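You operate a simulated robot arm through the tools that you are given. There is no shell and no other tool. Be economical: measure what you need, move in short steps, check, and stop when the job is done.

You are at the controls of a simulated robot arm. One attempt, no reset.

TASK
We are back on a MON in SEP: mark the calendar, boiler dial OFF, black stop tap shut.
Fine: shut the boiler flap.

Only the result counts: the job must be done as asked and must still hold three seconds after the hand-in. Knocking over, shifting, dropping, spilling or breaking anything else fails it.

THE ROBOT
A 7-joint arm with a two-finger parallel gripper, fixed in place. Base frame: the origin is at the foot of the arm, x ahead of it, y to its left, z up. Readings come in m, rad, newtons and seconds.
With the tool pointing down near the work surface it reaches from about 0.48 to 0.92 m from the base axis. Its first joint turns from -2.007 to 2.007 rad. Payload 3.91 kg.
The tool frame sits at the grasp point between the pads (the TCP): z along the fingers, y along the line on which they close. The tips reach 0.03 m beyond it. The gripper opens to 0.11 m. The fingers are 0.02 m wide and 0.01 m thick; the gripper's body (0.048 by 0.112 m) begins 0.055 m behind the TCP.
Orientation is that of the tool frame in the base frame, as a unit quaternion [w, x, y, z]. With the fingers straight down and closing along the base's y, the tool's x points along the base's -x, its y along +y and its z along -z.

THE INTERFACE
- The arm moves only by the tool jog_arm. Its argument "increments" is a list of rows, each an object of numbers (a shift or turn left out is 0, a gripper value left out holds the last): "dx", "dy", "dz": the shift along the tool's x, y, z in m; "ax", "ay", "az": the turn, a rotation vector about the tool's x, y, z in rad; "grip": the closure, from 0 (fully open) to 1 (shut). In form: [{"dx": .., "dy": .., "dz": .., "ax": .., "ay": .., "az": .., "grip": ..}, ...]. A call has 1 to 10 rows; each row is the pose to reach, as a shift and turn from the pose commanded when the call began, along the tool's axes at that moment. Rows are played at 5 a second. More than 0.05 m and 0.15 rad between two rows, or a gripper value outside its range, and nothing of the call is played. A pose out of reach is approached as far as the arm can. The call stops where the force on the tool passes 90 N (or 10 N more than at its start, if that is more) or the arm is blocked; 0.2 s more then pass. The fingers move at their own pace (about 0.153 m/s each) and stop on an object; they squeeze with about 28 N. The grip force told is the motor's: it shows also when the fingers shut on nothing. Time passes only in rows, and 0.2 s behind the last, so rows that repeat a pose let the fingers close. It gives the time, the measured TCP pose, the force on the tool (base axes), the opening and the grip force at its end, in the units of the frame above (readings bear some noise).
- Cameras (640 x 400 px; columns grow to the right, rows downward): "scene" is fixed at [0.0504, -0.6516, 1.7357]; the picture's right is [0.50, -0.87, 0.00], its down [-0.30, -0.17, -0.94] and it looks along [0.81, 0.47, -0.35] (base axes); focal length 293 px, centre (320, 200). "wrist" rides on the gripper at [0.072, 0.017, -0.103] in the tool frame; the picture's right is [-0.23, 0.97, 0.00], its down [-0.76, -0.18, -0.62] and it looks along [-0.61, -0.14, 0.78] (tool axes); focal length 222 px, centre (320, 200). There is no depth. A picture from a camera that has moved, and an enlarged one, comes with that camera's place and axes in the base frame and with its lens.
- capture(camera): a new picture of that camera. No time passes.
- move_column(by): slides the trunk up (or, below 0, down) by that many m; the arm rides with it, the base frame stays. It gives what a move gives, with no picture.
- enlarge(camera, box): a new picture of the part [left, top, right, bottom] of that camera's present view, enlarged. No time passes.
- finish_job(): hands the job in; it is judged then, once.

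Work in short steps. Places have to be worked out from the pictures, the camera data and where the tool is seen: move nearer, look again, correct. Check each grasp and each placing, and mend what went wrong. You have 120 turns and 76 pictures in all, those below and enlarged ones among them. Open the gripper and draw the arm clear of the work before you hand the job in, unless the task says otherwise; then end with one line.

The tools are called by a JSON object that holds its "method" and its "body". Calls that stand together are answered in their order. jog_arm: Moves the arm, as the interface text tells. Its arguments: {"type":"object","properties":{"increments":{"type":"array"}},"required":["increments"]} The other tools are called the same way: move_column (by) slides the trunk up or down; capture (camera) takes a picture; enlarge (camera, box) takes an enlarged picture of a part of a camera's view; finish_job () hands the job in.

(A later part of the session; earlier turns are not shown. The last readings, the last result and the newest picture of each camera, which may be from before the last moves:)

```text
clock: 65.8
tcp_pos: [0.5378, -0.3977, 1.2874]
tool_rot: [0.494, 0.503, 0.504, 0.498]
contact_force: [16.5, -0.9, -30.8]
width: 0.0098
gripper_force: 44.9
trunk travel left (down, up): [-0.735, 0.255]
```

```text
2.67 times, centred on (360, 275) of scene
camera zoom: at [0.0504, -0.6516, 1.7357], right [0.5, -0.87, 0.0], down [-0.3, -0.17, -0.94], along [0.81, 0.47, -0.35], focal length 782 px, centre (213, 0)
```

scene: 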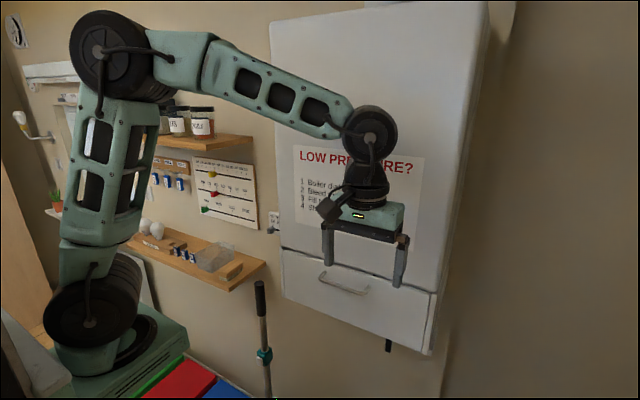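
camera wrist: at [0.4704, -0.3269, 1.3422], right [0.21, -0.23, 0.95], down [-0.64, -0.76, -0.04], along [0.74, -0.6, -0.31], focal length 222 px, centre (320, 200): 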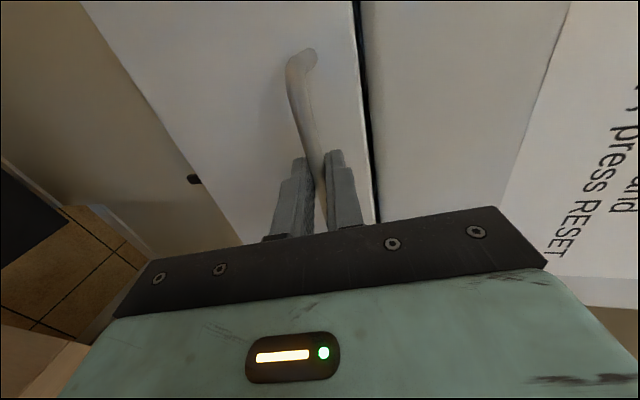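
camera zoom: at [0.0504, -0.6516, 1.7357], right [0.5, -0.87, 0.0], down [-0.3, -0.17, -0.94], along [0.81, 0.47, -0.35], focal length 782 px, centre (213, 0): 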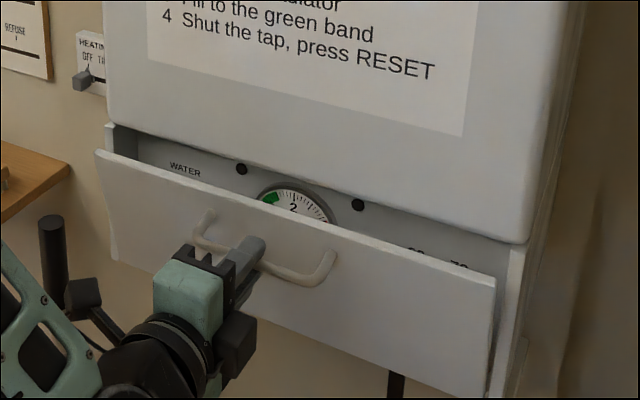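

The flap opens from the top and reveals a WATER gauge and controls. I keep following the arc to about 45°.

{"method": "jog_arm", "body": {"increments": [{"dz": -0.015, "dy": -0.012, "ax": -0.1}, {"dz": -0.029, "dy": -0.024, "ax": -0.2}, {"dz": -0.042, "dy": -0.036, "ax": -0.3}, {"dz": -0.0535, "dy": -0.0494, "ax": -0.4}, {"dz": -0.064, "dy": -0.064, "ax": -0.5}, {"dz": -0.0726, "dy": -0.079, "ax": -0.6}]}}

{"method": "enlarge", "body": {"camera": "scene", "box": [240, 200, 480, 350]}}

```text
clock: 67.2
tcp_pos: [0.4582, -0.3989, 1.2148]
tool_rot: [0.627, 0.331, 0.331, 0.623]
contact_force: [-0.7, 0.6, 0.3]
width: 0.0
gripper_force: 37.9
trunk travel left (down, up): [-0.735, 0.255]
```

```text
2.67 times, centred on (360, 275) of scene
camera zoom: at [0.0504, -0.6516, 1.7357], right [0.5, -0.87, 0.0], down [-0.3, -0.17, -0.94], along [0.81, 0.47, -0.35], focal length 782 px, centre (213, 0)
```

zoom: 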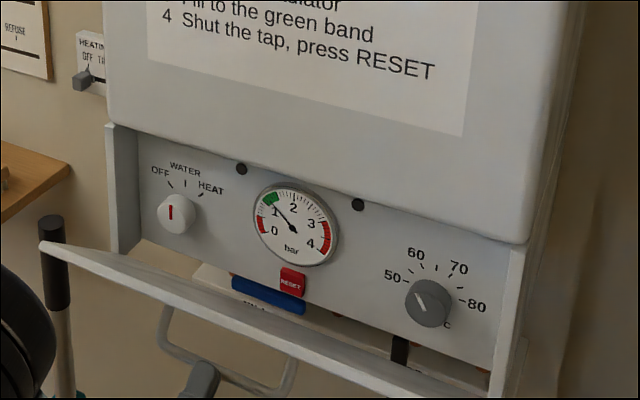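

The flap is well open though the bar slipped out of the grip at the end. Inside: a dial OFF/WATER/HEAT at WATER, gauge, RESET, a temperature knob, a blue lever and a black lever. I back off with the gripper open and look.

{"method": "jog_arm", "body": {"increments": [{"dz": -0.04, "grip": 1}, {"dz": -0.08, "grip": 0.8}, {"dz": -0.1, "grip": 0.5}]}}

{"method": "enlarge", "body": {"camera": "scene", "box": [260, 230, 460, 370]}}

{"method": "capture", "body": {"camera": "wrist"}}

```text
clock: 68.0
tcp_pos: [0.3781, -0.3971, 1.1577]
tool_rot: [0.623, 0.332, 0.333, 0.626]
contact_force: [-0.3, -0.9, 0.0]
width: 0.0548
gripper_force: 0.0
trunk travel left (down, up): [-0.735, 0.255]
```

```text
2.86 times, centred on (360, 300) of scene
camera zoom: at [0.0504, -0.6516, 1.7357], right [0.5, -0.87, 0.0], down [-0.3, -0.17, -0.94], along [0.81, 0.47, -0.35], focal length 838 px, centre (206, -86)
```

zoom: 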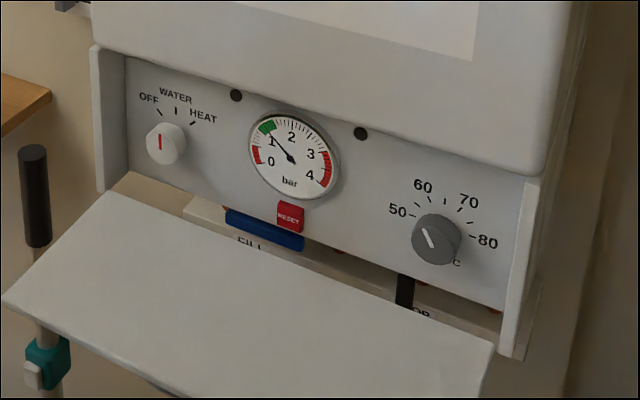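

```text
37 pictures are left
camera wrist: at [0.2828, -0.3265, 1.1144], right [-0.54, -0.23, 0.81], down [-0.42, -0.76, -0.5], along [0.73, -0.6, 0.32], focal length 222 px, centre (320, 200)
```

wrist: 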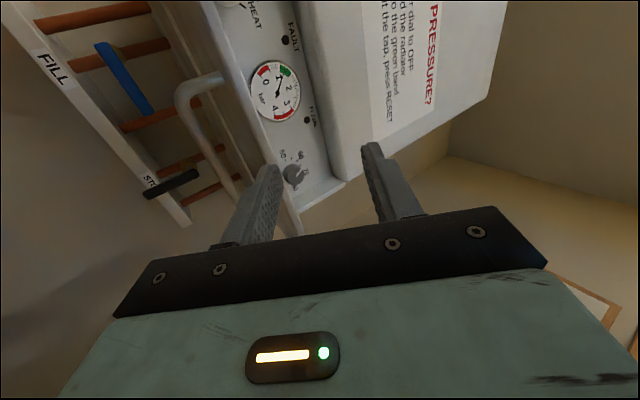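

The black lever lies along its pipe (open) and the blue FILL lever across its pipe (shut). I enlarge the taps.

{"method": "enlarge", "body": {"camera": "wrist", "box": [20, 0, 260, 240]}}

```text
1.67 times, centred on (140, 120) of wrist
camera zoom: at [0.2828, -0.3265, 1.1144], right [-0.54, -0.23, 0.81], down [-0.42, -0.76, -0.5], along [0.73, -0.6, 0.32], focal length 370 px, centre (620, 333)
```

zoom: 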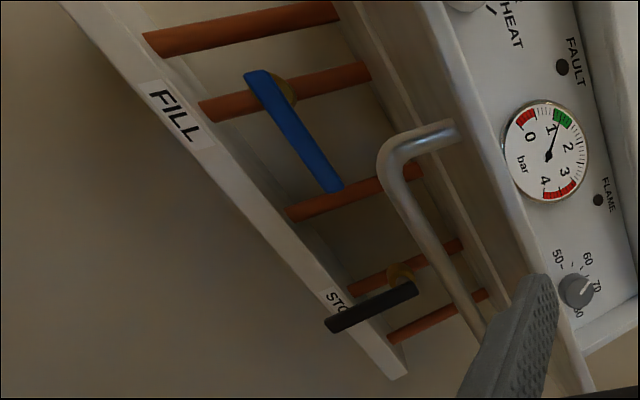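

The open flap lies roughly level at z≈1.13. The black lever's pivot is near (0.75, −0.48, 1.08) with its tip hanging at z≈0.99; shut means swung sideways like the blue one. First the dial: I level the tool and move in front of it at y≈−0.26, z≈1.23.

{"method": "jog_arm", "body": {"increments": [{"dx": 0.03, "dz": 0.01, "dy": 0.014, "ax": 0.12}, {"dx": 0.06, "dz": 0.02, "dy": 0.028, "ax": 0.24}, {"dx": 0.09, "dz": 0.03, "dy": 0.042, "ax": 0.36}, {"dx": 0.12, "dz": 0.038, "dy": 0.056, "ax": 0.48}, {"dx": 0.137, "dz": 0.038, "dy": 0.056, "ax": 0.6}, {"dx": 0.137, "dz": 0.038, "dy": 0.056, "ax": 0.6}]}}

{"method": "capture", "body": {"camera": "wrist"}}

{"method": "enlarge", "body": {"camera": "scene", "box": [270, 240, 350, 290]}}

```text
clock: 69.4
tcp_pos: [0.3545, -0.3667, 1.2736]
tool_rot: [0.496, 0.502, 0.503, 0.499]
contact_force: [-0.8, 0.2, 0.0]
width: 0.055
gripper_force: 0.0
out of reach, approached as far as the arm can: row 1, 2, 3, 4, 5, 6
trunk travel left (down, up): [-0.735, 0.255]
```

```text
35 pictures are left
camera wrist: at [0.2497, -0.2954, 1.2918], right [0.01, -0.23, 0.97], down [-0.62, -0.76, -0.17], along [0.78, -0.6, -0.15], focal length 222 px, centre (320, 200)
```

wrist: 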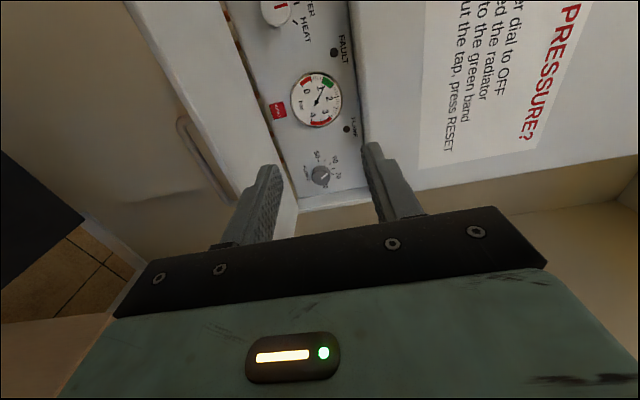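

```text
8.00 times, centred on (310, 265) of scene
camera zoom: at [0.0504, -0.6516, 1.7357], right [0.5, -0.87, 0.0], down [-0.3, -0.17, -0.94], along [0.81, 0.47, -0.35], focal length 2347 px, centre (400, -320)
```

zoom: 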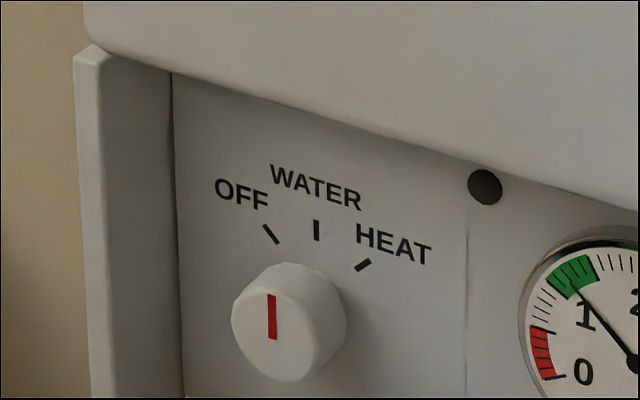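

The knob front is at about (0.627, −0.267, 1.233), ~26 mm deep and ~40 mm wide, pointing at WATER; OFF is about 45–50° anticlockwise. I move in front of it, slightly open.

{"method": "jog_arm", "body": {"increments": [{"dz": 0.04, "dx": 0.01, "grip": 0.36}, {"dz": 0.08, "dx": 0.025}, {"dz": 0.11, "dx": 0.055, "dy": -0.013}, {"dz": 0.135, "dx": 0.085, "dy": -0.026}, {"dz": 0.146, "dx": 0.1, "dy": -0.04}, {"dz": 0.146, "dx": 0.1, "dy": -0.04}]}}

{"method": "capture", "body": {"camera": "wrist"}}

```text
clock: 70.8
tcp_pos: [0.5366, -0.3508, 1.2765]
tool_rot: [0.496, 0.502, 0.503, 0.499]
contact_force: [-0.9, 0.2, -0.7]
width: 0.0704
gripper_force: 0.0
out of reach, approached as far as the arm can: row 1, 2, 3, 4, 5, 6
trunk travel left (down, up): [-0.735, 0.255]
```

```text
33 pictures are left
camera wrist: at [0.4326, -0.2788, 1.2948], right [0.01, -0.23, 0.97], down [-0.62, -0.76, -0.17], along [0.78, -0.6, -0.15], focal length 222 px, centre (320, 200)
```

wrist: 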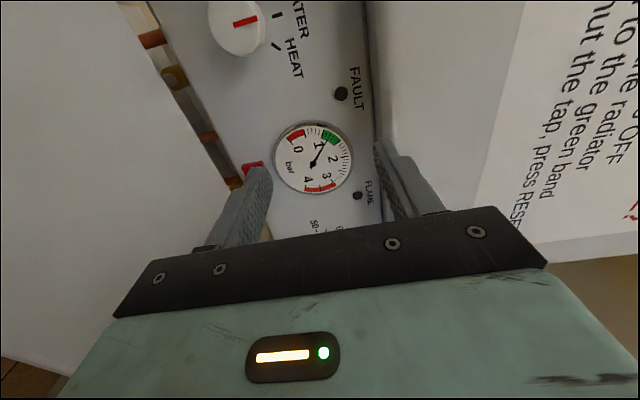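

The roll seems to hit a joint limit here. I retract, undo the roll (fingers closing horizontally, good for the knob as well) and then approach again.

{"method": "jog_arm", "body": {"increments": [{"dz": -0.03, "az": -0.15}, {"dz": -0.06, "az": -0.3}, {"dz": -0.08, "az": -0.45}, {"dz": -0.08, "az": -0.6}, {"dz": -0.08, "az": -0.75}, {"dz": -0.08, "az": -0.9}, {"dz": -0.08, "az": -1.05}, {"dz": -0.08, "az": -1.2}, {"dz": -0.08, "az": -1.35}, {"dz": -0.08, "az": -1.5}]}}

{"method": "jog_arm", "body": {"increments": [{"az": -0.071, "dx": 0.0}, {"az": -0.071, "dx": -0.03}, {"az": -0.071, "dx": -0.06, "dy": 0.03}, {"az": -0.071, "dx": -0.06, "dy": 0.06}, {"az": -0.071, "dx": -0.06, "dy": 0.085}]}}

{"method": "move_column", "body": {"by": -0.1}}

{"method": "capture", "body": {"camera": "wrist"}}

```text
clock: 73.0
tcp_pos: [0.4583, -0.3694, 1.285]
tool_rot: [0.703, 0.023, 0.71, 0.025]
contact_force: [0.1, -0.4, 0.2]
width: 0.0703
gripper_force: 0.0
out of reach, approached as far as the arm can: row 1, 2, 3, 4, 5, 6, 7, 8, 9, 10
trunk travel left (down, up): [-0.735, 0.255]
```

```text
clock: 74.2
tcp_pos: [0.457, -0.3235, 1.3495]
tool_rot: [0.704, -0.001, 0.71, 0.002]
contact_force: [0.1, -1.1, 0.5]
width: 0.0704
gripper_force: 0.1
out of reach, approached as far as the arm can: row 4, 5
trunk travel left (down, up): [-0.735, 0.255]
```

```text
clock: 75.5
tcp_pos: [0.4584, -0.3232, 1.2511]
tool_rot: [0.704, -0.001, 0.71, 0.001]
contact_force: [-0.6, -0.6, 0.0]
width: 0.0706
gripper_force: 0.2
trunk travel left (down, up): [-0.635, 0.355]
```

```text
32 pictures are left
camera wrist: at [0.3534, -0.308, 1.1788], right [0.0, 0.97, 0.23], down [-0.62, -0.18, 0.77], along [0.79, -0.14, 0.6], focal length 222 px, centre (320, 200)
```

wrist: 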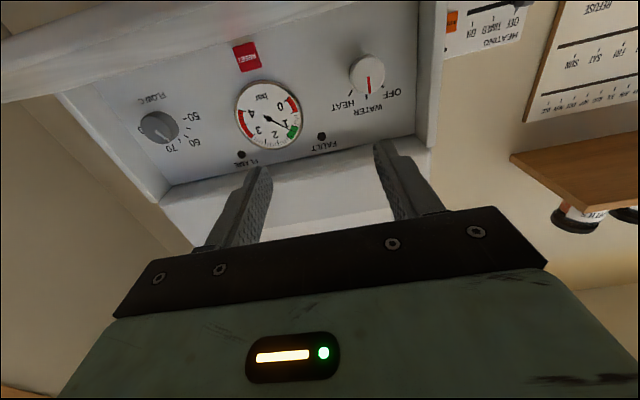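

Good view of the dial, upside-down. I advance and shift left toward the knob.

{"method": "jog_arm", "body": {"increments": [{"dz": 0.03}, {"dz": 0.06, "dy": 0.015, "dx": 0.006}, {"dz": 0.08, "dy": 0.03, "dx": 0.012}, {"dz": 0.09, "dy": 0.045, "dx": 0.018}, {"dz": 0.09, "dy": 0.056, "dx": 0.018}, {"dz": 0.09, "dy": 0.056, "dx": 0.018}]}}

{"method": "capture", "body": {"camera": "wrist"}}

{"method": "capture", "body": {"camera": "scene"}}

```text
clock: 76.9
tcp_pos: [0.5567, -0.2847, 1.2458]
tool_rot: [0.703, 0.0, 0.711, 0.0]
contact_force: [-13.3, -6.1, -2.0]
width: 0.0705
gripper_force: 0.1
out of reach, approached as far as the arm can: row 3, 4, 5, 6
trunk travel left (down, up): [-0.635, 0.355]
```

```text
31 pictures are left
camera wrist: at [0.4519, -0.2683, 1.1744], right [0.0, 0.97, 0.23], down [-0.61, -0.18, 0.77], along [0.79, -0.14, 0.6], focal length 222 px, centre (320, 200)
```

wrist: 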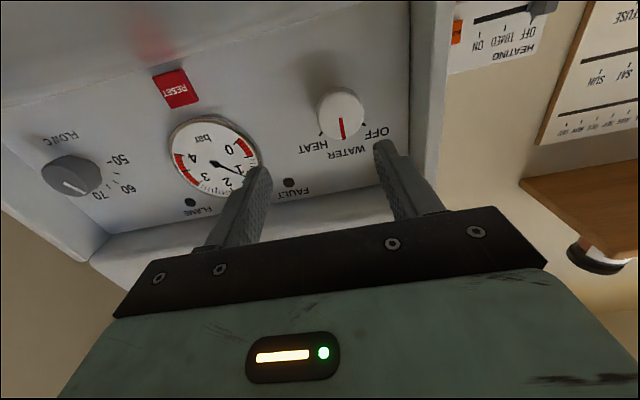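

```text
30 pictures are left
```

scene: 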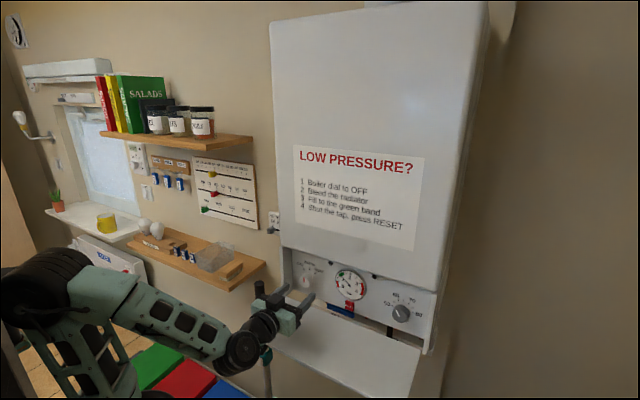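

The limits here all correspond to a minimum shoulder–wrist distance of ≈0.41 m, i.e. the elbow is folded fully, and something touches slightly. I back off, raise the tool 0.1 and lower the trunk 0.1 to unfold it.

{"method": "jog_arm", "body": {"increments": [{"dz": -0.02}, {"dz": -0.04}, {"dz": -0.04, "dx": -0.04}, {"dz": -0.04, "dx": -0.08}, {"dz": -0.04, "dx": -0.11}]}}

{"method": "move_column", "body": {"by": -0.11}}

{"method": "jog_arm", "body": {"increments": [{"dy": 0.01, "dx": 0.006}, {"dy": 0.018, "dx": 0.012}, {"dy": 0.018, "dx": 0.012, "dz": 0.02}, {"dy": 0.018, "dx": 0.012, "dz": 0.04}, {"dy": 0.018, "dx": 0.012, "dz": 0.04}]}}

{"method": "capture", "body": {"camera": "wrist"}}

```text
clock: 78.1
tcp_pos: [0.505, -0.3347, 1.2916]
tool_rot: [0.704, -0.002, 0.71, 0.002]
contact_force: [-0.7, -0.3, -0.4]
width: 0.0702
gripper_force: 0.1
out of reach, approached as far as the arm can: row 1, 2, 3, 4, 5
trunk travel left (down, up): [-0.635, 0.355]
```

```text
clock: 79.5
tcp_pos: [0.5054, -0.334, 1.18]
tool_rot: [0.704, -0.001, 0.71, 0.002]
contact_force: [-1.2, -0.6, -0.5]
width: 0.0702
gripper_force: 0.1
trunk travel left (down, up): [-0.525, 0.465]
```

```text
clock: 80.4
tcp_pos: [0.5134, -0.3234, 1.1757]
tool_rot: [0.713, 0.004, 0.701, -0.005]
contact_force: [-74.4, 5.4, 22.6]
width: 0.0704
gripper_force: 0.1
out of reach, approached as far as the arm can: row 1, 2, 3
trunk travel left (down, up): [-0.525, 0.465]
stopped in row 4: the force on the tool passed its limit (the readings are from after the stop); the commanded pose is now the measured one
```

```text
29 pictures are left
camera wrist: at [0.4124, -0.3069, 1.1023], right [0.01, 0.97, 0.22], down [-0.64, -0.17, 0.75], along [0.77, -0.15, 0.62], focal length 222 px, centre (320, 200)
```

wrist: 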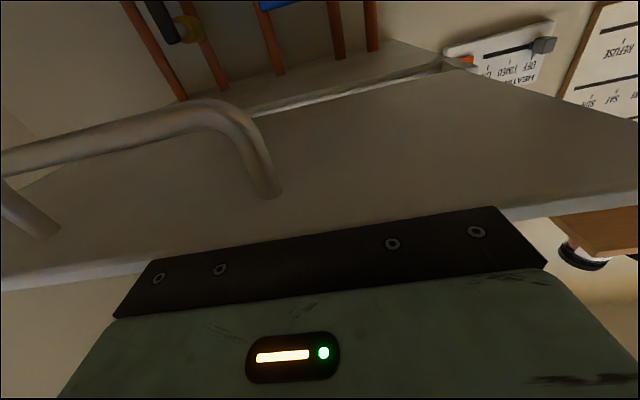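

My lift was clipped, so the palm ran into the flap's edge. I back straight off and then raise the tool clear of it.

{"method": "jog_arm", "body": {"increments": [{"dz": -0.02}, {"dz": -0.05}, {"dz": -0.07}, {"dz": -0.09}, {"dz": -0.09}]}}

{"method": "jog_arm", "body": {"increments": [{"dx": -0.03}, {"dx": -0.06}, {"dx": -0.09}, {"dx": -0.09}]}}

{"method": "capture", "body": {"camera": "scene"}}

```text
clock: 80.9
tcp_pos: [0.4985, -0.3295, 1.1753]
tool_rot: [0.719, -0.004, 0.695, -0.002]
contact_force: [9.7, 7.4, 22.5]
width: 0.074
gripper_force: 3.8
out of reach, approached as far as the arm can: row 1, 2
trunk travel left (down, up): [-0.525, 0.465]
stopped in row 2: the force on the tool passed its limit (the readings are from after the stop); the commanded pose is now the measured one
```

```text
clock: 81.9
tcp_pos: [0.4902, -0.361, 1.2371]
tool_rot: [0.716, -0.001, 0.698, -0.003]
contact_force: [0.1, -0.4, 0.8]
width: 0.0704
gripper_force: 0.1
out of reach, approached as far as the arm can: row 1, 2, 3, 4
trunk travel left (down, up): [-0.525, 0.465]
```

```text
28 pictures are left
```

scene: 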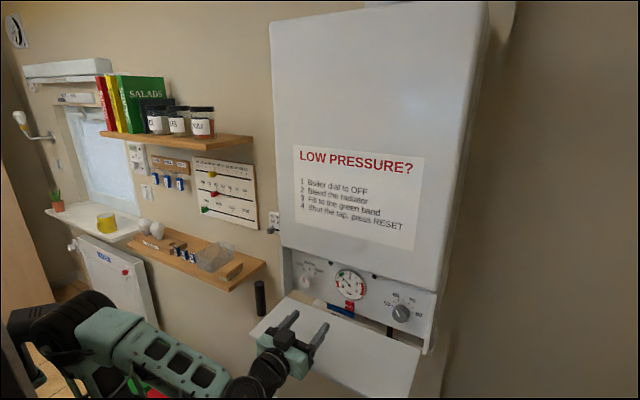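

Free again and nothing displaced. Trunk heights around −0.635 gave only the fold limit; I set a height in between (+0.055) and try moving left toward the knob, keeping well above the flap.

{"method": "move_column", "body": {"by": 0.055}}

{"method": "jog_arm", "body": {"increments": [{"dy": 0.03, "dz": 0.02, "ay": -0.03}, {"dy": 0.06, "dz": 0.04, "ay": -0.03}, {"dy": 0.094, "dz": 0.05, "ay": -0.03}, {"dy": 0.094, "dz": 0.05, "dx": 0.02, "ay": -0.03}, {"dy": 0.094, "dz": 0.05, "dx": 0.04, "ay": -0.03}, {"dy": 0.094, "dz": 0.05, "dx": 0.05, "ay": -0.03}]}}

{"method": "capture", "body": {"camera": "wrist"}}

```text
clock: 82.8
tcp_pos: [0.4883, -0.361, 1.2926]
tool_rot: [0.716, -0.001, 0.698, -0.003]
contact_force: [0.1, -0.2, -0.6]
width: 0.0703
gripper_force: 0.0
trunk travel left (down, up): [-0.58, 0.41]
```

```text
clock: 84.2
tcp_pos: [0.552, -0.3083, 1.2429]
tool_rot: [0.726, 0.001, 0.687, -0.005]
contact_force: [-51.7, -12.8, -5.2]
width: 0.0705
gripper_force: 0.1
out of reach, approached as far as the arm can: row 1, 2, 3, 4, 5, 6
trunk travel left (down, up): [-0.58, 0.41]
```

```text
27 pictures are left
camera wrist: at [0.4529, -0.2912, 1.1641], right [0.0, 0.98, 0.22], down [-0.67, -0.17, 0.73], along [0.75, -0.15, 0.65], focal length 222 px, centre (320, 200)
```

wrist: 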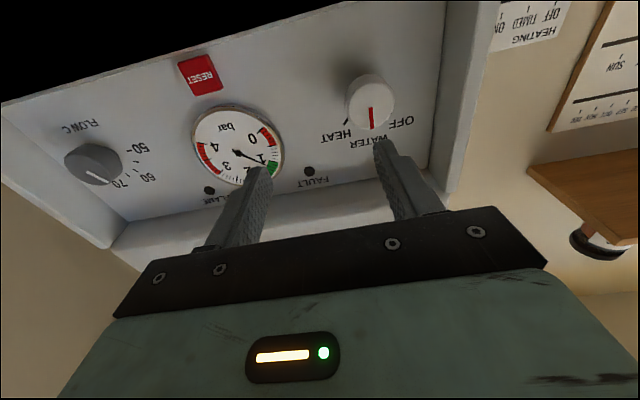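

The flap's outer edge stands higher than I thought (~1.16) and my low forearm pushes on it. I'll come from above instead: back off, then pitch the tool ~0.5 rad down so wrist and forearm are above the flap.

{"method": "jog_arm", "body": {"increments": [{"dz": -0.03, "dx": -0.01}, {"dz": -0.05, "dx": -0.03, "ay": 0.14}, {"dz": -0.05, "dx": -0.05, "ay": 0.28}, {"dz": -0.05, "dx": -0.06, "ay": 0.42}, {"dz": -0.05, "dx": -0.06, "ay": 0.55}, {"dz": -0.05, "dx": -0.06, "ay": 0.55}]}}

{"method": "jog_arm", "body": {"increments": [{"dy": 0.03}, {"dy": 0.045}, {"dy": 0.045}]}}

{"method": "capture", "body": {"camera": "wrist"}}

{"method": "enlarge", "body": {"camera": "scene", "box": [160, 200, 480, 400]}}

```text
clock: 85.6
tcp_pos: [0.4871, -0.3649, 1.2671]
tool_rot: [0.512, 0.0, 0.859, -0.003]
contact_force: [0.2, -0.1, -0.2]
width: 0.0705
gripper_force: 0.1
out of reach, approached as far as the arm can: row 1, 2, 3, 4, 5, 6
trunk travel left (down, up): [-0.58, 0.41]
```

```text
clock: 86.4
tcp_pos: [0.4895, -0.3654, 1.267]
tool_rot: [0.513, 0.001, 0.858, -0.004]
contact_force: [-0.3, -0.1, 0.0]
width: 0.0706
gripper_force: 0.0
out of reach, approached as far as the arm can: row 1, 2, 3
trunk travel left (down, up): [-0.58, 0.41]
```

```text
26 pictures are left
camera wrist: at [0.3636, -0.3492, 1.2525], right [0.11, 0.97, 0.19], down [-0.19, -0.17, 0.97], along [0.98, -0.14, 0.16], focal length 222 px, centre (320, 200)
```

wrist: 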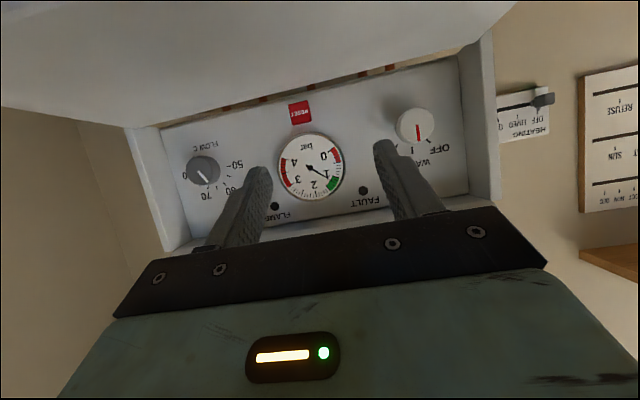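

```text
2.00 times, centred on (320, 300) of scene
camera zoom: at [0.0504, -0.6516, 1.7357], right [0.5, -0.87, 0.0], down [-0.3, -0.17, -0.94], along [0.81, 0.47, -0.35], focal length 587 px, centre (320, 0)
```

zoom: 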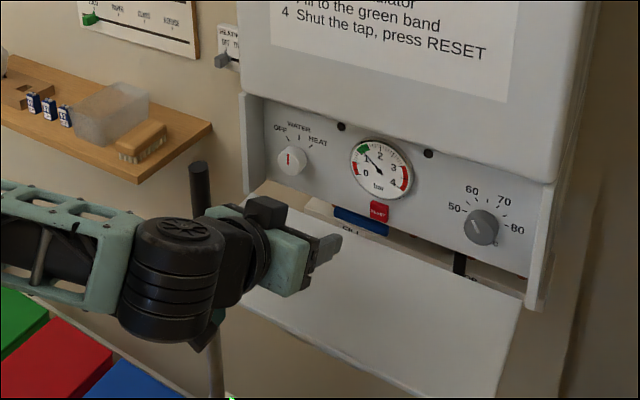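

The wrist view shows the whole panel. In this arm posture the wrist must stay farther out from the shoulder, so I'll use the vertical-closing roll and yaw the hand left, putting the wrist further right. First the trunk goes up 0.2, with the tool brought back down to z≈1.28 and nearly level.

{"method": "move_column", "body": {"by": 0.18}}

{"method": "jog_arm", "body": {"increments": [{"dx": 0.035, "dz": 0.01, "dy": -0.01, "ay": -0.06}, {"dx": 0.07, "dz": 0.02, "dy": -0.02, "ay": -0.12}, {"dx": 0.105, "dz": 0.03, "dy": -0.04, "ay": -0.18}, {"dx": 0.135, "dz": 0.05, "dy": -0.06, "ay": -0.24}, {"dx": 0.15, "dz": 0.055, "dy": -0.08, "ay": -0.3}, {"dx": 0.15, "dz": 0.055, "dy": -0.08, "ay": -0.3}]}}

{"method": "jog_arm", "body": {"increments": [{"az": 0.15}, {"az": 0.3}, {"az": 0.45}, {"az": 0.6}, {"az": 0.75}, {"az": 0.9}, {"az": 1.05}, {"az": 1.2}, {"az": 1.35}, {"az": 1.5}]}}

{"method": "jog_arm", "body": {"increments": [{"az": 0.071}, {"az": 0.05, "ay": 0.13}, {"az": 0.02, "ay": 0.27}, {"az": -0.01, "ay": 0.4}, {"az": -0.04, "ay": 0.54}, {"az": -0.04, "ay": 0.54}]}}

```text
clock: 88.4
tcp_pos: [0.4891, -0.3656, 1.4475]
tool_rot: [0.513, 0.0, 0.859, -0.004]
contact_force: [-1.4, 0.1, -0.2]
width: 0.0702
gripper_force: 0.2
trunk travel left (down, up): [-0.76, 0.23]
```

```text
clock: 89.8
tcp_pos: [0.4654, -0.4479, 1.2885]
tool_rot: [0.636, -0.001, 0.772, -0.003]
contact_force: [-0.4, 0.0, -0.4]
width: 0.0703
gripper_force: 0.0
trunk travel left (down, up): [-0.76, 0.23]
```

```text
clock: 92.0
tcp_pos: [0.4663, -0.4453, 1.289]
tool_rot: [0.466, 0.527, 0.565, 0.431]
contact_force: [1.0, 0.7, -0.6]
width: 0.0702
gripper_force: 0.0
trunk travel left (down, up): [-0.76, 0.23]
```

```text
clock: 93.4
tcp_pos: [0.4668, -0.4469, 1.2889]
tool_rot: [0.306, 0.381, 0.68, 0.547]
contact_force: [-0.3, 0.5, 0.4]
width: 0.0704
gripper_force: 0.1
trunk travel left (down, up): [-0.76, 0.23]
```

Orientation reached without limits (yaw 0.55 left, pitch 0.22 down, closing vertically). I now go to a point ~7 cm short of the knob along the tool axis and look.

{"method": "jog_arm", "body": {"increments": [{"dz": 0.037, "dx": 0.015}, {"dz": 0.075, "dx": 0.031, "dy": -0.001}, {"dz": 0.112, "dx": 0.046, "dy": -0.001}, {"dz": 0.15, "dx": 0.062, "dy": -0.002}, {"dz": 0.15, "dx": 0.062, "dy": -0.002}]}}

{"method": "capture", "body": {"camera": "wrist"}}

{"method": "enlarge", "body": {"camera": "scene", "box": [220, 230, 380, 330]}}

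```text
clock: 94.6
tcp_pos: [0.5593, -0.318, 1.2557]
tool_rot: [0.306, 0.381, 0.681, 0.545]
contact_force: [0.7, -0.5, 0.2]
width: 0.0704
gripper_force: 0.0
trunk travel left (down, up): [-0.76, 0.23]
```

```text
24 pictures are left
camera wrist: at [0.4382, -0.3064, 1.2944], right [0.3, -0.08, 0.95], down [-0.16, -0.99, -0.04], along [0.94, -0.14, -0.3], focal length 222 px, centre (320, 200)
```

wrist: 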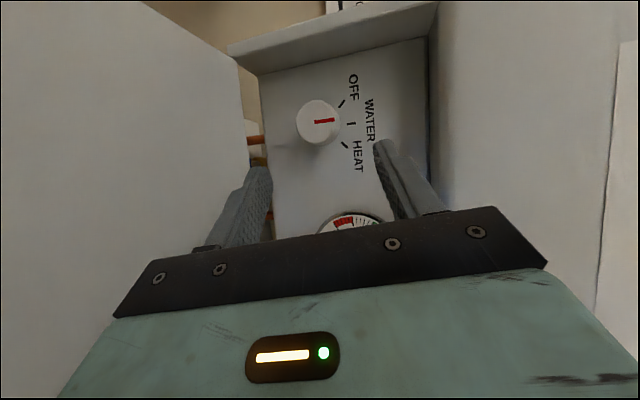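

```text
4.00 times, centred on (300, 280) of scene
camera zoom: at [0.0504, -0.6516, 1.7357], right [0.5, -0.87, 0.0], down [-0.3, -0.17, -0.94], along [0.81, 0.47, -0.35], focal length 1174 px, centre (400, -120)
```

zoom: 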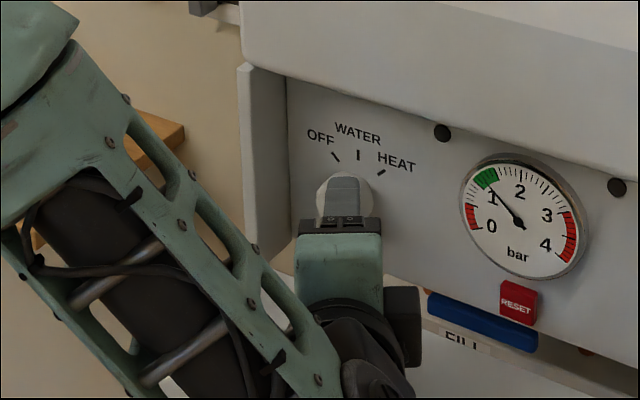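

The alignment is good: the knob is right ahead at (0.627, −0.266, 1.236). I advance 7 cm and close on it.

{"method": "jog_arm", "body": {"increments": [{"dz": 0.025}, {"dz": 0.05}, {"dz": 0.0685}, {"dz": 0.0685}, {"dz": 0.0685, "grip": 0.7}, {"dz": 0.0685, "grip": 1}, {"dz": 0.0685, "grip": 1}]}}

{"method": "capture", "body": {"camera": "wrist"}}

```text
clock: 96.2
tcp_pos: [0.6172, -0.2845, 1.2384]
tool_rot: [0.307, 0.381, 0.68, 0.546]
contact_force: [-2.5, 1.2, -18.9]
width: 0.0386
gripper_force: 44.9
trunk travel left (down, up): [-0.76, 0.23]
```

```text
22 pictures are left
camera wrist: at [0.4953, -0.273, 1.2782], right [0.3, -0.08, 0.95], down [-0.16, -0.99, -0.04], along [0.94, -0.14, -0.31], focal length 222 px, centre (320, 200)
```

wrist: 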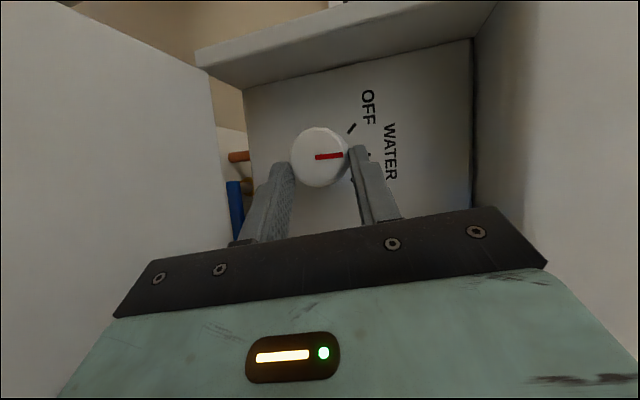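

The knob is gripped (38.6 mm). I rotate it anticlockwise by 0.8 rad about its own axis, with the matching TCP shift.

{"method": "jog_arm", "body": {"increments": [{"ax": 0.0732, "ay": -0.0256, "az": -0.1166, "dx": 0.0006, "dy": 0.0025, "dz": -0.0002}, {"ax": 0.1464, "ay": -0.0512, "az": -0.2332, "dx": 0.0016, "dy": 0.0051, "dz": -0.0001}, {"ax": 0.2197, "ay": -0.0769, "az": -0.3499, "dx": 0.0028, "dy": 0.0074, "dz": 0.0001}, {"ax": 0.2929, "ay": -0.1025, "az": -0.4665, "dx": 0.0042, "dy": 0.0095, "dz": 0.0006}, {"ax": 0.3661, "ay": -0.1281, "az": -0.5831, "dx": 0.0059, "dy": 0.0115, "dz": 0.0012}, {"ax": 0.4184, "ay": -0.1464, "az": -0.6664, "dx": 0.0073, "dy": 0.0128, "dz": 0.0017}, {"ax": 0.4184, "ay": -0.1464, "az": -0.6664, "dx": 0.0073, "dy": 0.0128, "dz": 0.0017}]}}

{"method": "capture", "body": {"camera": "wrist"}}

```text
clock: 97.8
tcp_pos: [0.616, -0.2739, 1.2508]
tool_rot: [0.43, 0.231, 0.84, 0.237]
contact_force: [-2.3, 3.2, -29.5]
width: 0.038
gripper_force: 45.6
trunk travel left (down, up): [-0.76, 0.23]
```

```text
21 pictures are left
camera wrist: at [0.4951, -0.2392, 1.2705], right [0.3, 0.62, 0.72], down [-0.15, -0.71, 0.68], along [0.94, -0.31, -0.12], focal length 222 px, centre (320, 200)
```

wrist: 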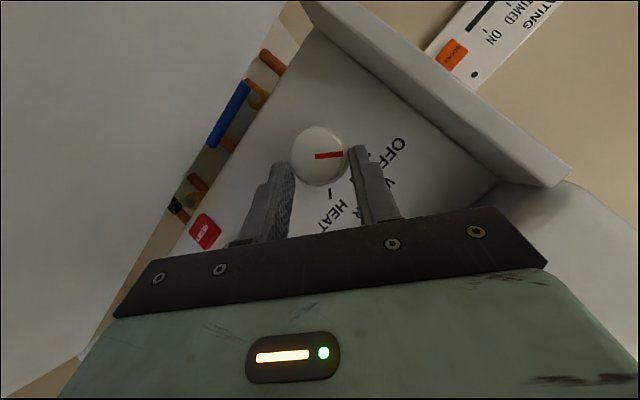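

The pointer turned along and now aims at OFF. I release and back straight off, then check.

{"method": "jog_arm", "body": {"increments": [{"grip": 0.7}, {"grip": 0.36}, {"grip": 0.36, "dz": -0.03}, {"dz": -0.07}, {"dz": -0.1}, {"dz": -0.1}]}}

{"method": "enlarge", "body": {"camera": "scene", "box": [270, 240, 350, 290]}}

{"method": "capture", "body": {"camera": "wrist"}}

```text
clock: 99.2
tcp_pos: [0.5308, -0.2942, 1.3022]
tool_rot: [0.431, 0.232, 0.839, 0.238]
contact_force: [0.0, 0.0, -0.2]
width: 0.0705
gripper_force: 0.1
trunk travel left (down, up): [-0.76, 0.23]
```

```text
8.00 times, centred on (310, 265) of scene
camera zoom: at [0.0504, -0.6516, 1.7357], right [0.5, -0.87, 0.0], down [-0.3, -0.17, -0.94], along [0.81, 0.47, -0.35], focal length 2347 px, centre (400, -320)
```

zoom: 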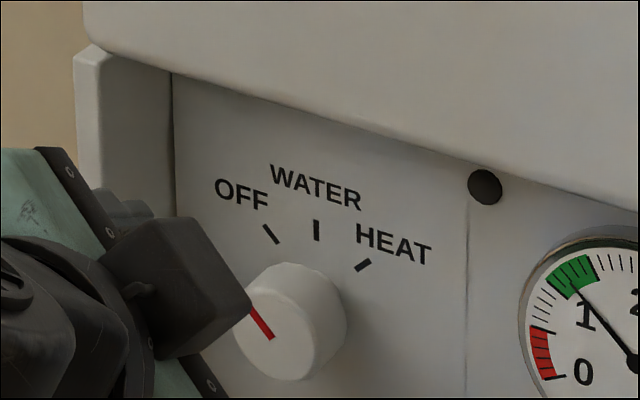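

```text
19 pictures are left
camera wrist: at [0.4109, -0.2596, 1.3229], right [0.3, 0.62, 0.72], down [-0.16, -0.71, 0.68], along [0.94, -0.32, -0.12], focal length 222 px, centre (320, 200)
```

wrist: 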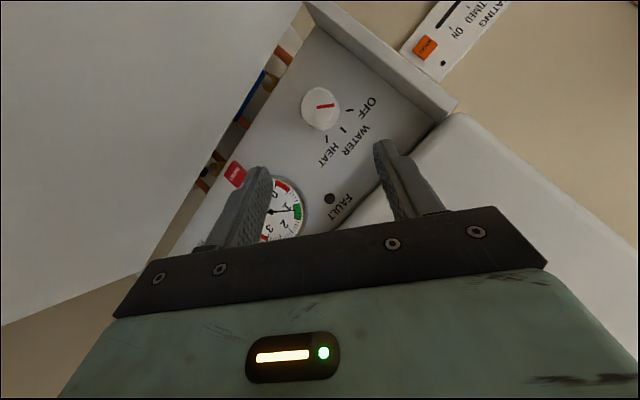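

The pointer is parallel to the OFF tick: the dial is done. Now the flap: I straighten the tool, move it back and right to (0.40, −0.52, 1.30), and close the fingers to push with them.

{"method": "jog_arm", "body": {"increments": [{"dx": -0.0095, "dy": -0.0285, "dz": -0.022, "ay": -0.085, "az": -0.098, "grip": 1}, {"dx": -0.019, "dy": -0.057, "dz": -0.044, "ay": -0.171, "az": -0.197}, {"dx": -0.0285, "dy": -0.0855, "dz": -0.066, "ay": -0.256, "az": -0.295}, {"dx": -0.038, "dy": -0.114, "dz": -0.0875, "ay": -0.342, "az": -0.393}, {"dx": -0.0475, "dy": -0.143, "dz": -0.109, "ay": -0.427, "az": -0.491}, {"dx": -0.057, "dy": -0.171, "dz": -0.131, "ay": -0.513, "az": -0.59}, {"dx": -0.0665, "dy": -0.2, "dz": -0.153, "ay": -0.598, "az": -0.688, "ax": 0.009}, {"dx": -0.0665, "dy": -0.2, "dz": -0.153, "ay": -0.598, "az": -0.688, "ax": 0.009}]}}

{"method": "move_column", "body": {"by": -0.2}}

{"method": "capture", "body": {"camera": "scene"}}

```text
clock: 101.0
tcp_pos: [0.4028, -0.5201, 1.3042]
tool_rot: [0.708, -0.001, 0.706, -0.001]
contact_force: [-0.2, -0.2, -0.3]
width: 0.0001
gripper_force: 28.0
trunk travel left (down, up): [-0.76, 0.23]
```

```text
clock: 103.2
tcp_pos: [0.4013, -0.5189, 1.1045]
tool_rot: [0.708, -0.001, 0.706, 0.0]
contact_force: [-0.2, 0.5, 0.1]
width: 0.0
gripper_force: 27.9
trunk travel left (down, up): [-0.56, 0.43]
```

```text
18 pictures are left
```

scene: 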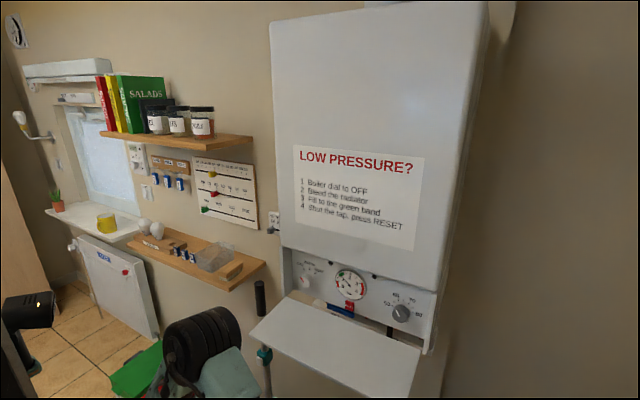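

The dial side is free and the flap lies level with its outer edge at about x 0.485, z 1.14. With closed fingers at y≈−0.53, beside the handle, I go under it and lift along an arc about its hinge.

{"method": "jog_arm", "body": {"increments": [{"dz": 0.035, "dy": -0.01}, {"dz": 0.07, "dy": -0.01}, {"dz": 0.1, "dy": -0.01}, {"dz": 0.1, "dy": -0.01, "dx": -0.035}, {"dz": 0.105, "dy": -0.01, "dx": -0.06}, {"dz": 0.112, "dy": -0.01, "dx": -0.08}, {"dz": 0.125, "dy": -0.01, "dx": -0.097}, {"dz": 0.137, "dy": -0.01, "dx": -0.108}, {"dz": 0.15, "dy": -0.01, "dx": -0.118}, {"dz": 0.162, "dy": -0.01, "dx": -0.125}]}}

{"method": "capture", "body": {"camera": "scene"}}

```text
clock: 105.4
tcp_pos: [0.5639, -0.5286, 1.2301]
tool_rot: [0.708, 0.0, 0.706, -0.001]
contact_force: [-1.9, 0.0, -1.4]
width: 0.0
gripper_force: 27.7
trunk travel left (down, up): [-0.56, 0.43]
```

```text
17 pictures are left
```

scene: 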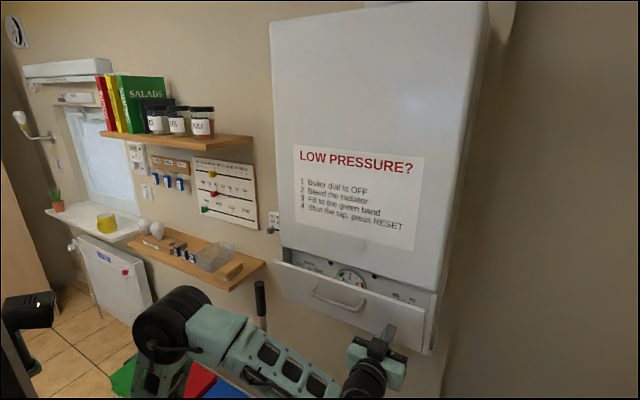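

Nearly shut. I push forward until it seats, watching the force.

{"method": "jog_arm", "body": {"increments": [{"dz": 0.015, "dx": -0.008}, {"dz": 0.025, "dx": -0.012}, {"dz": 0.035, "dx": -0.014}, {"dz": 0.045, "dx": -0.016}]}}

{"method": "enlarge", "body": {"camera": "scene", "box": [240, 220, 480, 370]}}

```text
clock: 106.3
tcp_pos: [0.5872, -0.5313, 1.2431]
tool_rot: [0.705, 0.002, 0.71, -0.003]
contact_force: [-48.4, 23.7, -3.8]
width: 0.0
gripper_force: 27.7
trunk travel left (down, up): [-0.56, 0.43]
stopped in row 4: the force on the tool passed its limit (the readings are from after the stop); the commanded pose is now the measured one
```

```text
2.67 times, centred on (360, 295) of scene
camera zoom: at [0.0504, -0.6516, 1.7357], right [0.5, -0.87, 0.0], down [-0.3, -0.17, -0.94], along [0.81, 0.47, -0.35], focal length 782 px, centre (213, -53)
```

zoom: 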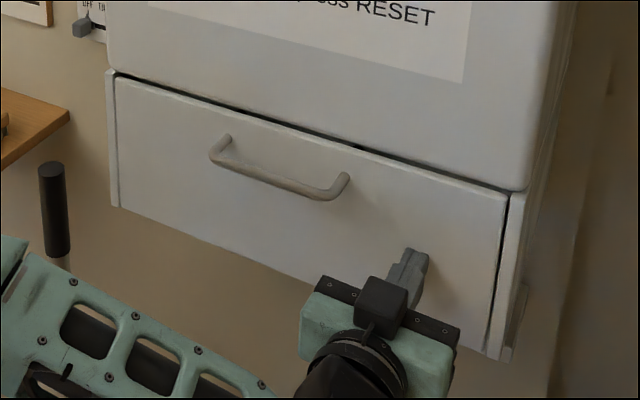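

The flap is seated just as at the start. Next the black tap lever under the boiler: I back off, lower the trunk, and come forward low at z≈1.0, stopping short to look.

{"method": "jog_arm", "body": {"increments": [{"dz": -0.04}, {"dz": -0.08}, {"dz": -0.12}, {"dz": -0.15}, {"dz": -0.15, "ay": 0.0}]}}

{"method": "move_column", "body": {"by": -0.24}}

{"method": "jog_arm", "body": {"increments": [{"dy": 0.03, "dz": 0.02}, {"dy": 0.06, "dz": 0.05}, {"dy": 0.09, "dz": 0.09}, {"dy": 0.1, "dz": 0.13}, {"dy": 0.1, "dz": 0.16}, {"dy": 0.1, "dz": 0.16}]}}

{"method": "capture", "body": {"camera": "wrist"}}

```text
clock: 107.5
tcp_pos: [0.4434, -0.5296, 1.2412]
tool_rot: [0.704, 0.003, 0.71, -0.002]
contact_force: [0.5, -0.2, -0.4]
width: 0.0001
gripper_force: 27.6
trunk travel left (down, up): [-0.56, 0.43]
```

```text
clock: 110.0
tcp_pos: [0.4435, -0.5306, 1.0005]
tool_rot: [0.704, 0.003, 0.71, -0.002]
contact_force: [0.3, 0.1, -0.3]
width: 0.0
gripper_force: 28.0
trunk travel left (down, up): [-0.32, 0.67]
```

```text
clock: 111.4
tcp_pos: [0.6059, -0.4307, 1.0016]
tool_rot: [0.705, 0.002, 0.71, -0.001]
contact_force: [0.4, -0.2, 0.4]
width: 0.0002
gripper_force: 28.3
trunk travel left (down, up): [-0.32, 0.67]
```

```text
15 pictures are left
camera wrist: at [0.5011, -0.415, 0.9294], right [0.01, 0.97, 0.23], down [-0.62, -0.17, 0.77], along [0.79, -0.15, 0.6], focal length 222 px, centre (320, 200)
```

wrist: 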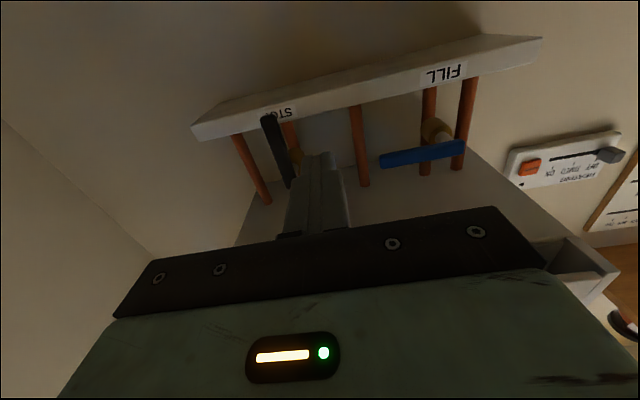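

The lever is clear in view: y≈−0.494, from z≈1.08 (pivot) down to z≈0.985, at x≈0.745; blue's shut position points to −y. I put the closed fingers beside it on its left (+y) side.

{"method": "jog_arm", "body": {"increments": [{"dy": -0.028, "dx": -0.012}, {"dy": -0.028, "dx": -0.012, "dz": 0.04}, {"dy": -0.028, "dx": -0.012, "dz": 0.08}, {"dy": -0.028, "dx": -0.012, "dz": 0.119}, {"dy": -0.028, "dx": -0.012, "dz": 0.119}]}}

{"method": "capture", "body": {"camera": "wrist"}}

```text
clock: 112.6
tcp_pos: [0.7236, -0.46, 1.0109]
tool_rot: [0.704, 0.002, 0.71, -0.001]
contact_force: [-0.7, 0.2, 0.2]
width: 0.0
gripper_force: 28.3
trunk travel left (down, up): [-0.32, 0.67]
```

```text
14 pictures are left
camera wrist: at [0.6205, -0.444, 0.9396], right [0.01, 0.97, 0.23], down [-0.62, -0.18, 0.77], along [0.79, -0.15, 0.6], focal length 222 px, centre (320, 200)
```

wrist: 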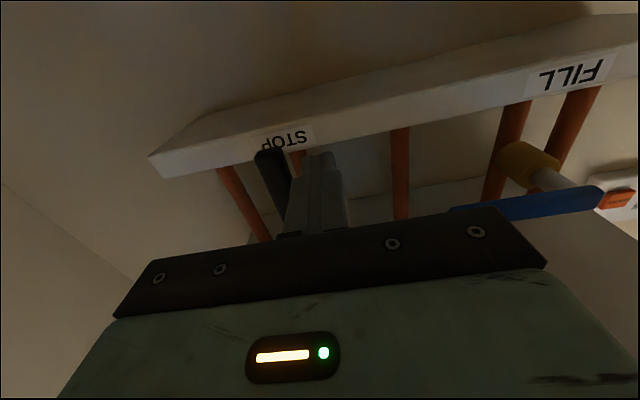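

The fingers are beside the lever. I push it right and up along a quarter circle about its pivot.

{"method": "jog_arm", "body": {"increments": [{"dy": -0.017, "dz": 0.004}, {"dy": -0.029, "dz": 0.004}, {"dy": -0.04, "dz": 0.004}, {"dy": -0.052, "dx": -0.003, "dz": 0.004}, {"dy": -0.063, "dx": -0.008, "dz": 0.004}, {"dy": -0.073, "dx": -0.014, "dz": 0.004}, {"dy": -0.082, "dx": -0.022, "dz": 0.004}, {"dy": -0.092, "dx": -0.036, "dz": 0.004}, {"dy": -0.099, "dx": -0.052, "dz": 0.004}, {"dy": -0.1, "dx": -0.058, "dz": 0.004}]}}

{"method": "capture", "body": {"camera": "wrist"}}

```text
clock: 114.8
tcp_pos: [0.73, -0.5627, 1.0588]
tool_rot: [0.699, 0.005, 0.715, 0.002]
contact_force: [-8.0, 10.7, -47.9]
width: 0.0
gripper_force: 27.6
trunk travel left (down, up): [-0.32, 0.67]
```

```text
13 pictures are left
camera wrist: at [0.6239, -0.5453, 0.989], right [0.01, 0.97, 0.24], down [-0.61, -0.18, 0.77], along [0.8, -0.15, 0.59], focal length 222 px, centre (320, 200)
```

wrist: 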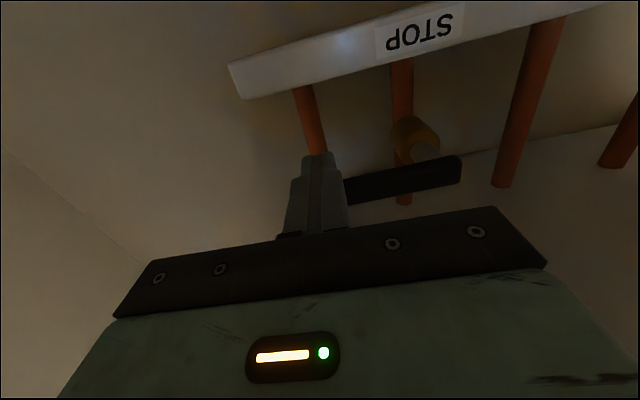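

The lever is now across the pipe, against its stop (48 N), parallel to how the blue one sat. I drop the fingers, back out and check.

{"method": "jog_arm", "body": {"increments": [{"dx": 0.025}, {"dx": 0.035, "dz": -0.03}, {"dx": 0.035, "dz": -0.07}, {"dx": 0.035, "dz": -0.11}, {"dx": 0.035, "dz": -0.15}, {"dx": 0.035, "dz": -0.19}]}}

{"method": "capture", "body": {"camera": "wrist"}}

```text
clock: 116.2
tcp_pos: [0.5353, -0.5582, 1.0351]
tool_rot: [0.705, 0.002, 0.71, -0.002]
contact_force: [0.4, 0.3, -0.1]
width: 0.0
gripper_force: 27.5
trunk travel left (down, up): [-0.32, 0.67]
```

```text
12 pictures are left
camera wrist: at [0.4314, -0.5426, 0.9641], right [0.01, 0.97, 0.23], down [-0.62, -0.18, 0.77], along [0.79, -0.15, 0.6], focal length 222 px, centre (320, 200)
```

wrist: 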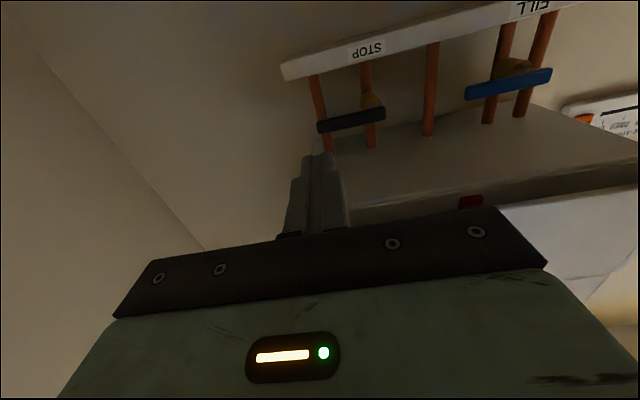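

Both levers now sit parallel across their pipes and the flap is shut. Now the calendar: I must bring the arm to the left in its forward-leaning posture, so I pitch the tool down while backing off, then sweep around with the arm held high over its shoulder.

{"method": "jog_arm", "body": {"increments": [{"dz": -0.03, "ay": 0.1}, {"dz": -0.06, "dy": 0.01, "ay": 0.25}, {"dz": -0.09, "dy": 0.02, "ay": 0.4}, {"dz": -0.12, "dy": 0.035, "dx": -0.005, "ay": 0.55}, {"dz": -0.135, "dy": 0.05, "dx": -0.01, "ay": 0.7}, {"dz": -0.135, "dy": 0.065, "dx": -0.015, "ay": 0.85}, {"dz": -0.135, "dy": 0.08, "dx": -0.02, "ay": 1.0}, {"dz": -0.135, "dy": 0.095, "dx": -0.025, "ay": 1.15}, {"dz": -0.135, "dy": 0.108, "dx": -0.025, "ay": 1.3}, {"dz": -0.135, "dy": 0.108, "dx": -0.025, "ay": 1.45}]}}

{"method": "capture", "body": {"camera": "scene"}}

```text
clock: 118.4
tcp_pos: [0.4031, -0.4513, 1.062]
tool_rot: [0.054, 0.003, 0.999, 0.0]
contact_force: [-0.2, -0.2, 0.0]
width: 0.0
gripper_force: 28.0
trunk travel left (down, up): [-0.32, 0.67]
```

```text
11 pictures are left
```

scene: 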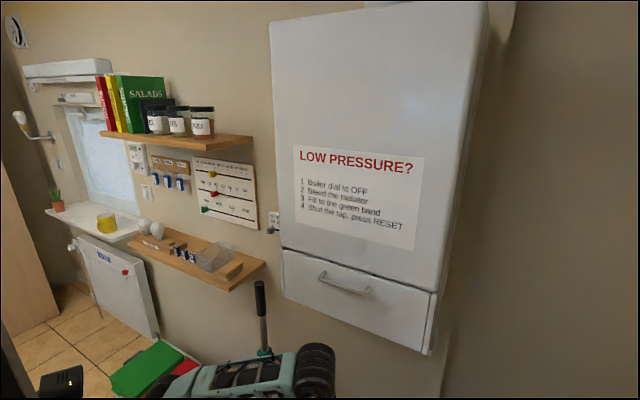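

The flap stays shut. I raise and draw the tool in, then sweep toward the left side.

{"method": "jog_arm", "body": {"increments": [{"dx": 0.015, "dy": 0.02, "dz": -0.03, "ay": 0.03}, {"dx": 0.03, "dy": 0.045, "dz": -0.06, "ay": 0.07}, {"dx": 0.05, "dy": 0.075, "dz": -0.085, "ay": 0.1}, {"dx": 0.06, "dy": 0.1, "dz": -0.1, "ay": 0.11}, {"dx": 0.05, "dy": 0.13, "dz": -0.11, "ay": 0.11}, {"dx": 0.03, "dy": 0.165, "dz": -0.11, "ay": 0.11}, {"dx": 0.0, "dy": 0.195, "dz": -0.11, "ay": 0.11}, {"dx": -0.03, "dy": 0.22, "dz": -0.11, "ay": 0.11}, {"dx": -0.06, "dy": 0.245, "dz": -0.11, "ay": 0.11}, {"dx": -0.085, "dy": 0.28, "dz": -0.11, "ay": 0.11}]}}

{"method": "jog_arm", "body": {"increments": [{"dx": -0.015, "dy": 0.04}, {"dx": -0.03, "dy": 0.08}, {"dx": -0.045, "dy": 0.12}, {"dx": -0.06, "dy": 0.16}, {"dx": -0.06, "dy": 0.2}, {"dx": -0.06, "dy": 0.24}, {"dx": -0.05, "dy": 0.28}, {"dx": -0.04, "dy": 0.32}, {"dx": -0.04, "dy": 0.35}, {"dx": -0.04, "dy": 0.37}]}}

{"method": "capture", "body": {"camera": "scene"}}

```text
clock: 120.6
tcp_pos: [0.4722, -0.1848, 1.1017]
tool_rot: [0.002, 0.003, 1.0, -0.001]
contact_force: [-0.3, -0.5, 0.0]
width: 0.0
gripper_force: 27.5
out of reach, approached as far as the arm can: row 2, 3, 4, 5, 6, 7, 8, 9, 10
trunk travel left (down, up): [-0.32, 0.67]
```

```text
clock: 122.8
tcp_pos: [0.5089, 0.1659, 1.085]
tool_rot: [0.003, 0.004, 1.0, 0.001]
contact_force: [0.0, -0.4, -0.1]
width: 0.0
gripper_force: 27.7
out of reach, approached as far as the arm can: row 6, 7, 8, 9, 10
trunk travel left (down, up): [-0.32, 0.67]
```

```text
10 pictures are left
```

scene: 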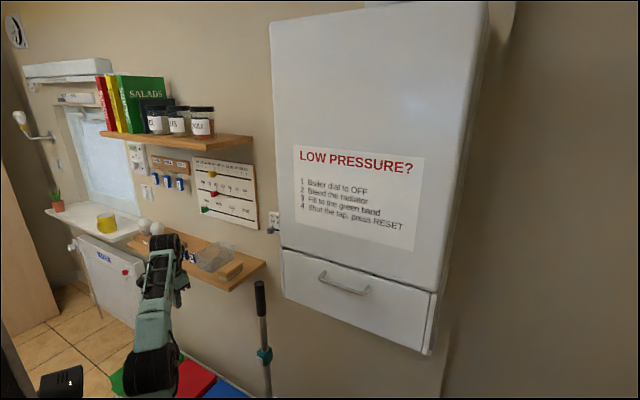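

I'm at the left side. I raise the trunk and test whether the arm can now reach outward past the former limit (tool still pointing down, in front of the shelves).

{"method": "move_column", "body": {"by": 0.35}}

{"method": "jog_arm", "body": {"increments": [{"dx": -0.01, "dz": 0.035}, {"dx": -0.02, "dz": 0.07}, {"dx": -0.03, "dz": 0.105, "dy": 0.01}, {"dx": -0.05, "dz": 0.13, "dy": 0.03}, {"dx": -0.075, "dz": 0.135, "dy": 0.05}, {"dx": -0.095, "dz": 0.135, "dy": 0.075}, {"dx": -0.11, "dz": 0.135, "dy": 0.1}, {"dx": -0.11, "dz": 0.135, "dy": 0.1}]}}

```text
clock: 126.2
tcp_pos: [0.5092, 0.1656, 1.4362]
tool_rot: [0.002, 0.002, 1.0, 0.002]
contact_force: [0.0, 0.3, -0.8]
width: 0.0003
gripper_force: 28.2
trunk travel left (down, up): [-0.67, 0.32]
```

```text
clock: 128.0
tcp_pos: [0.6206, 0.2655, 1.3015]
tool_rot: [0.002, 0.003, 1.0, 0.001]
contact_force: [0.4, 0.7, 0.0]
width: 0.0
gripper_force: 28.0
trunk travel left (down, up): [-0.67, 0.32]
```

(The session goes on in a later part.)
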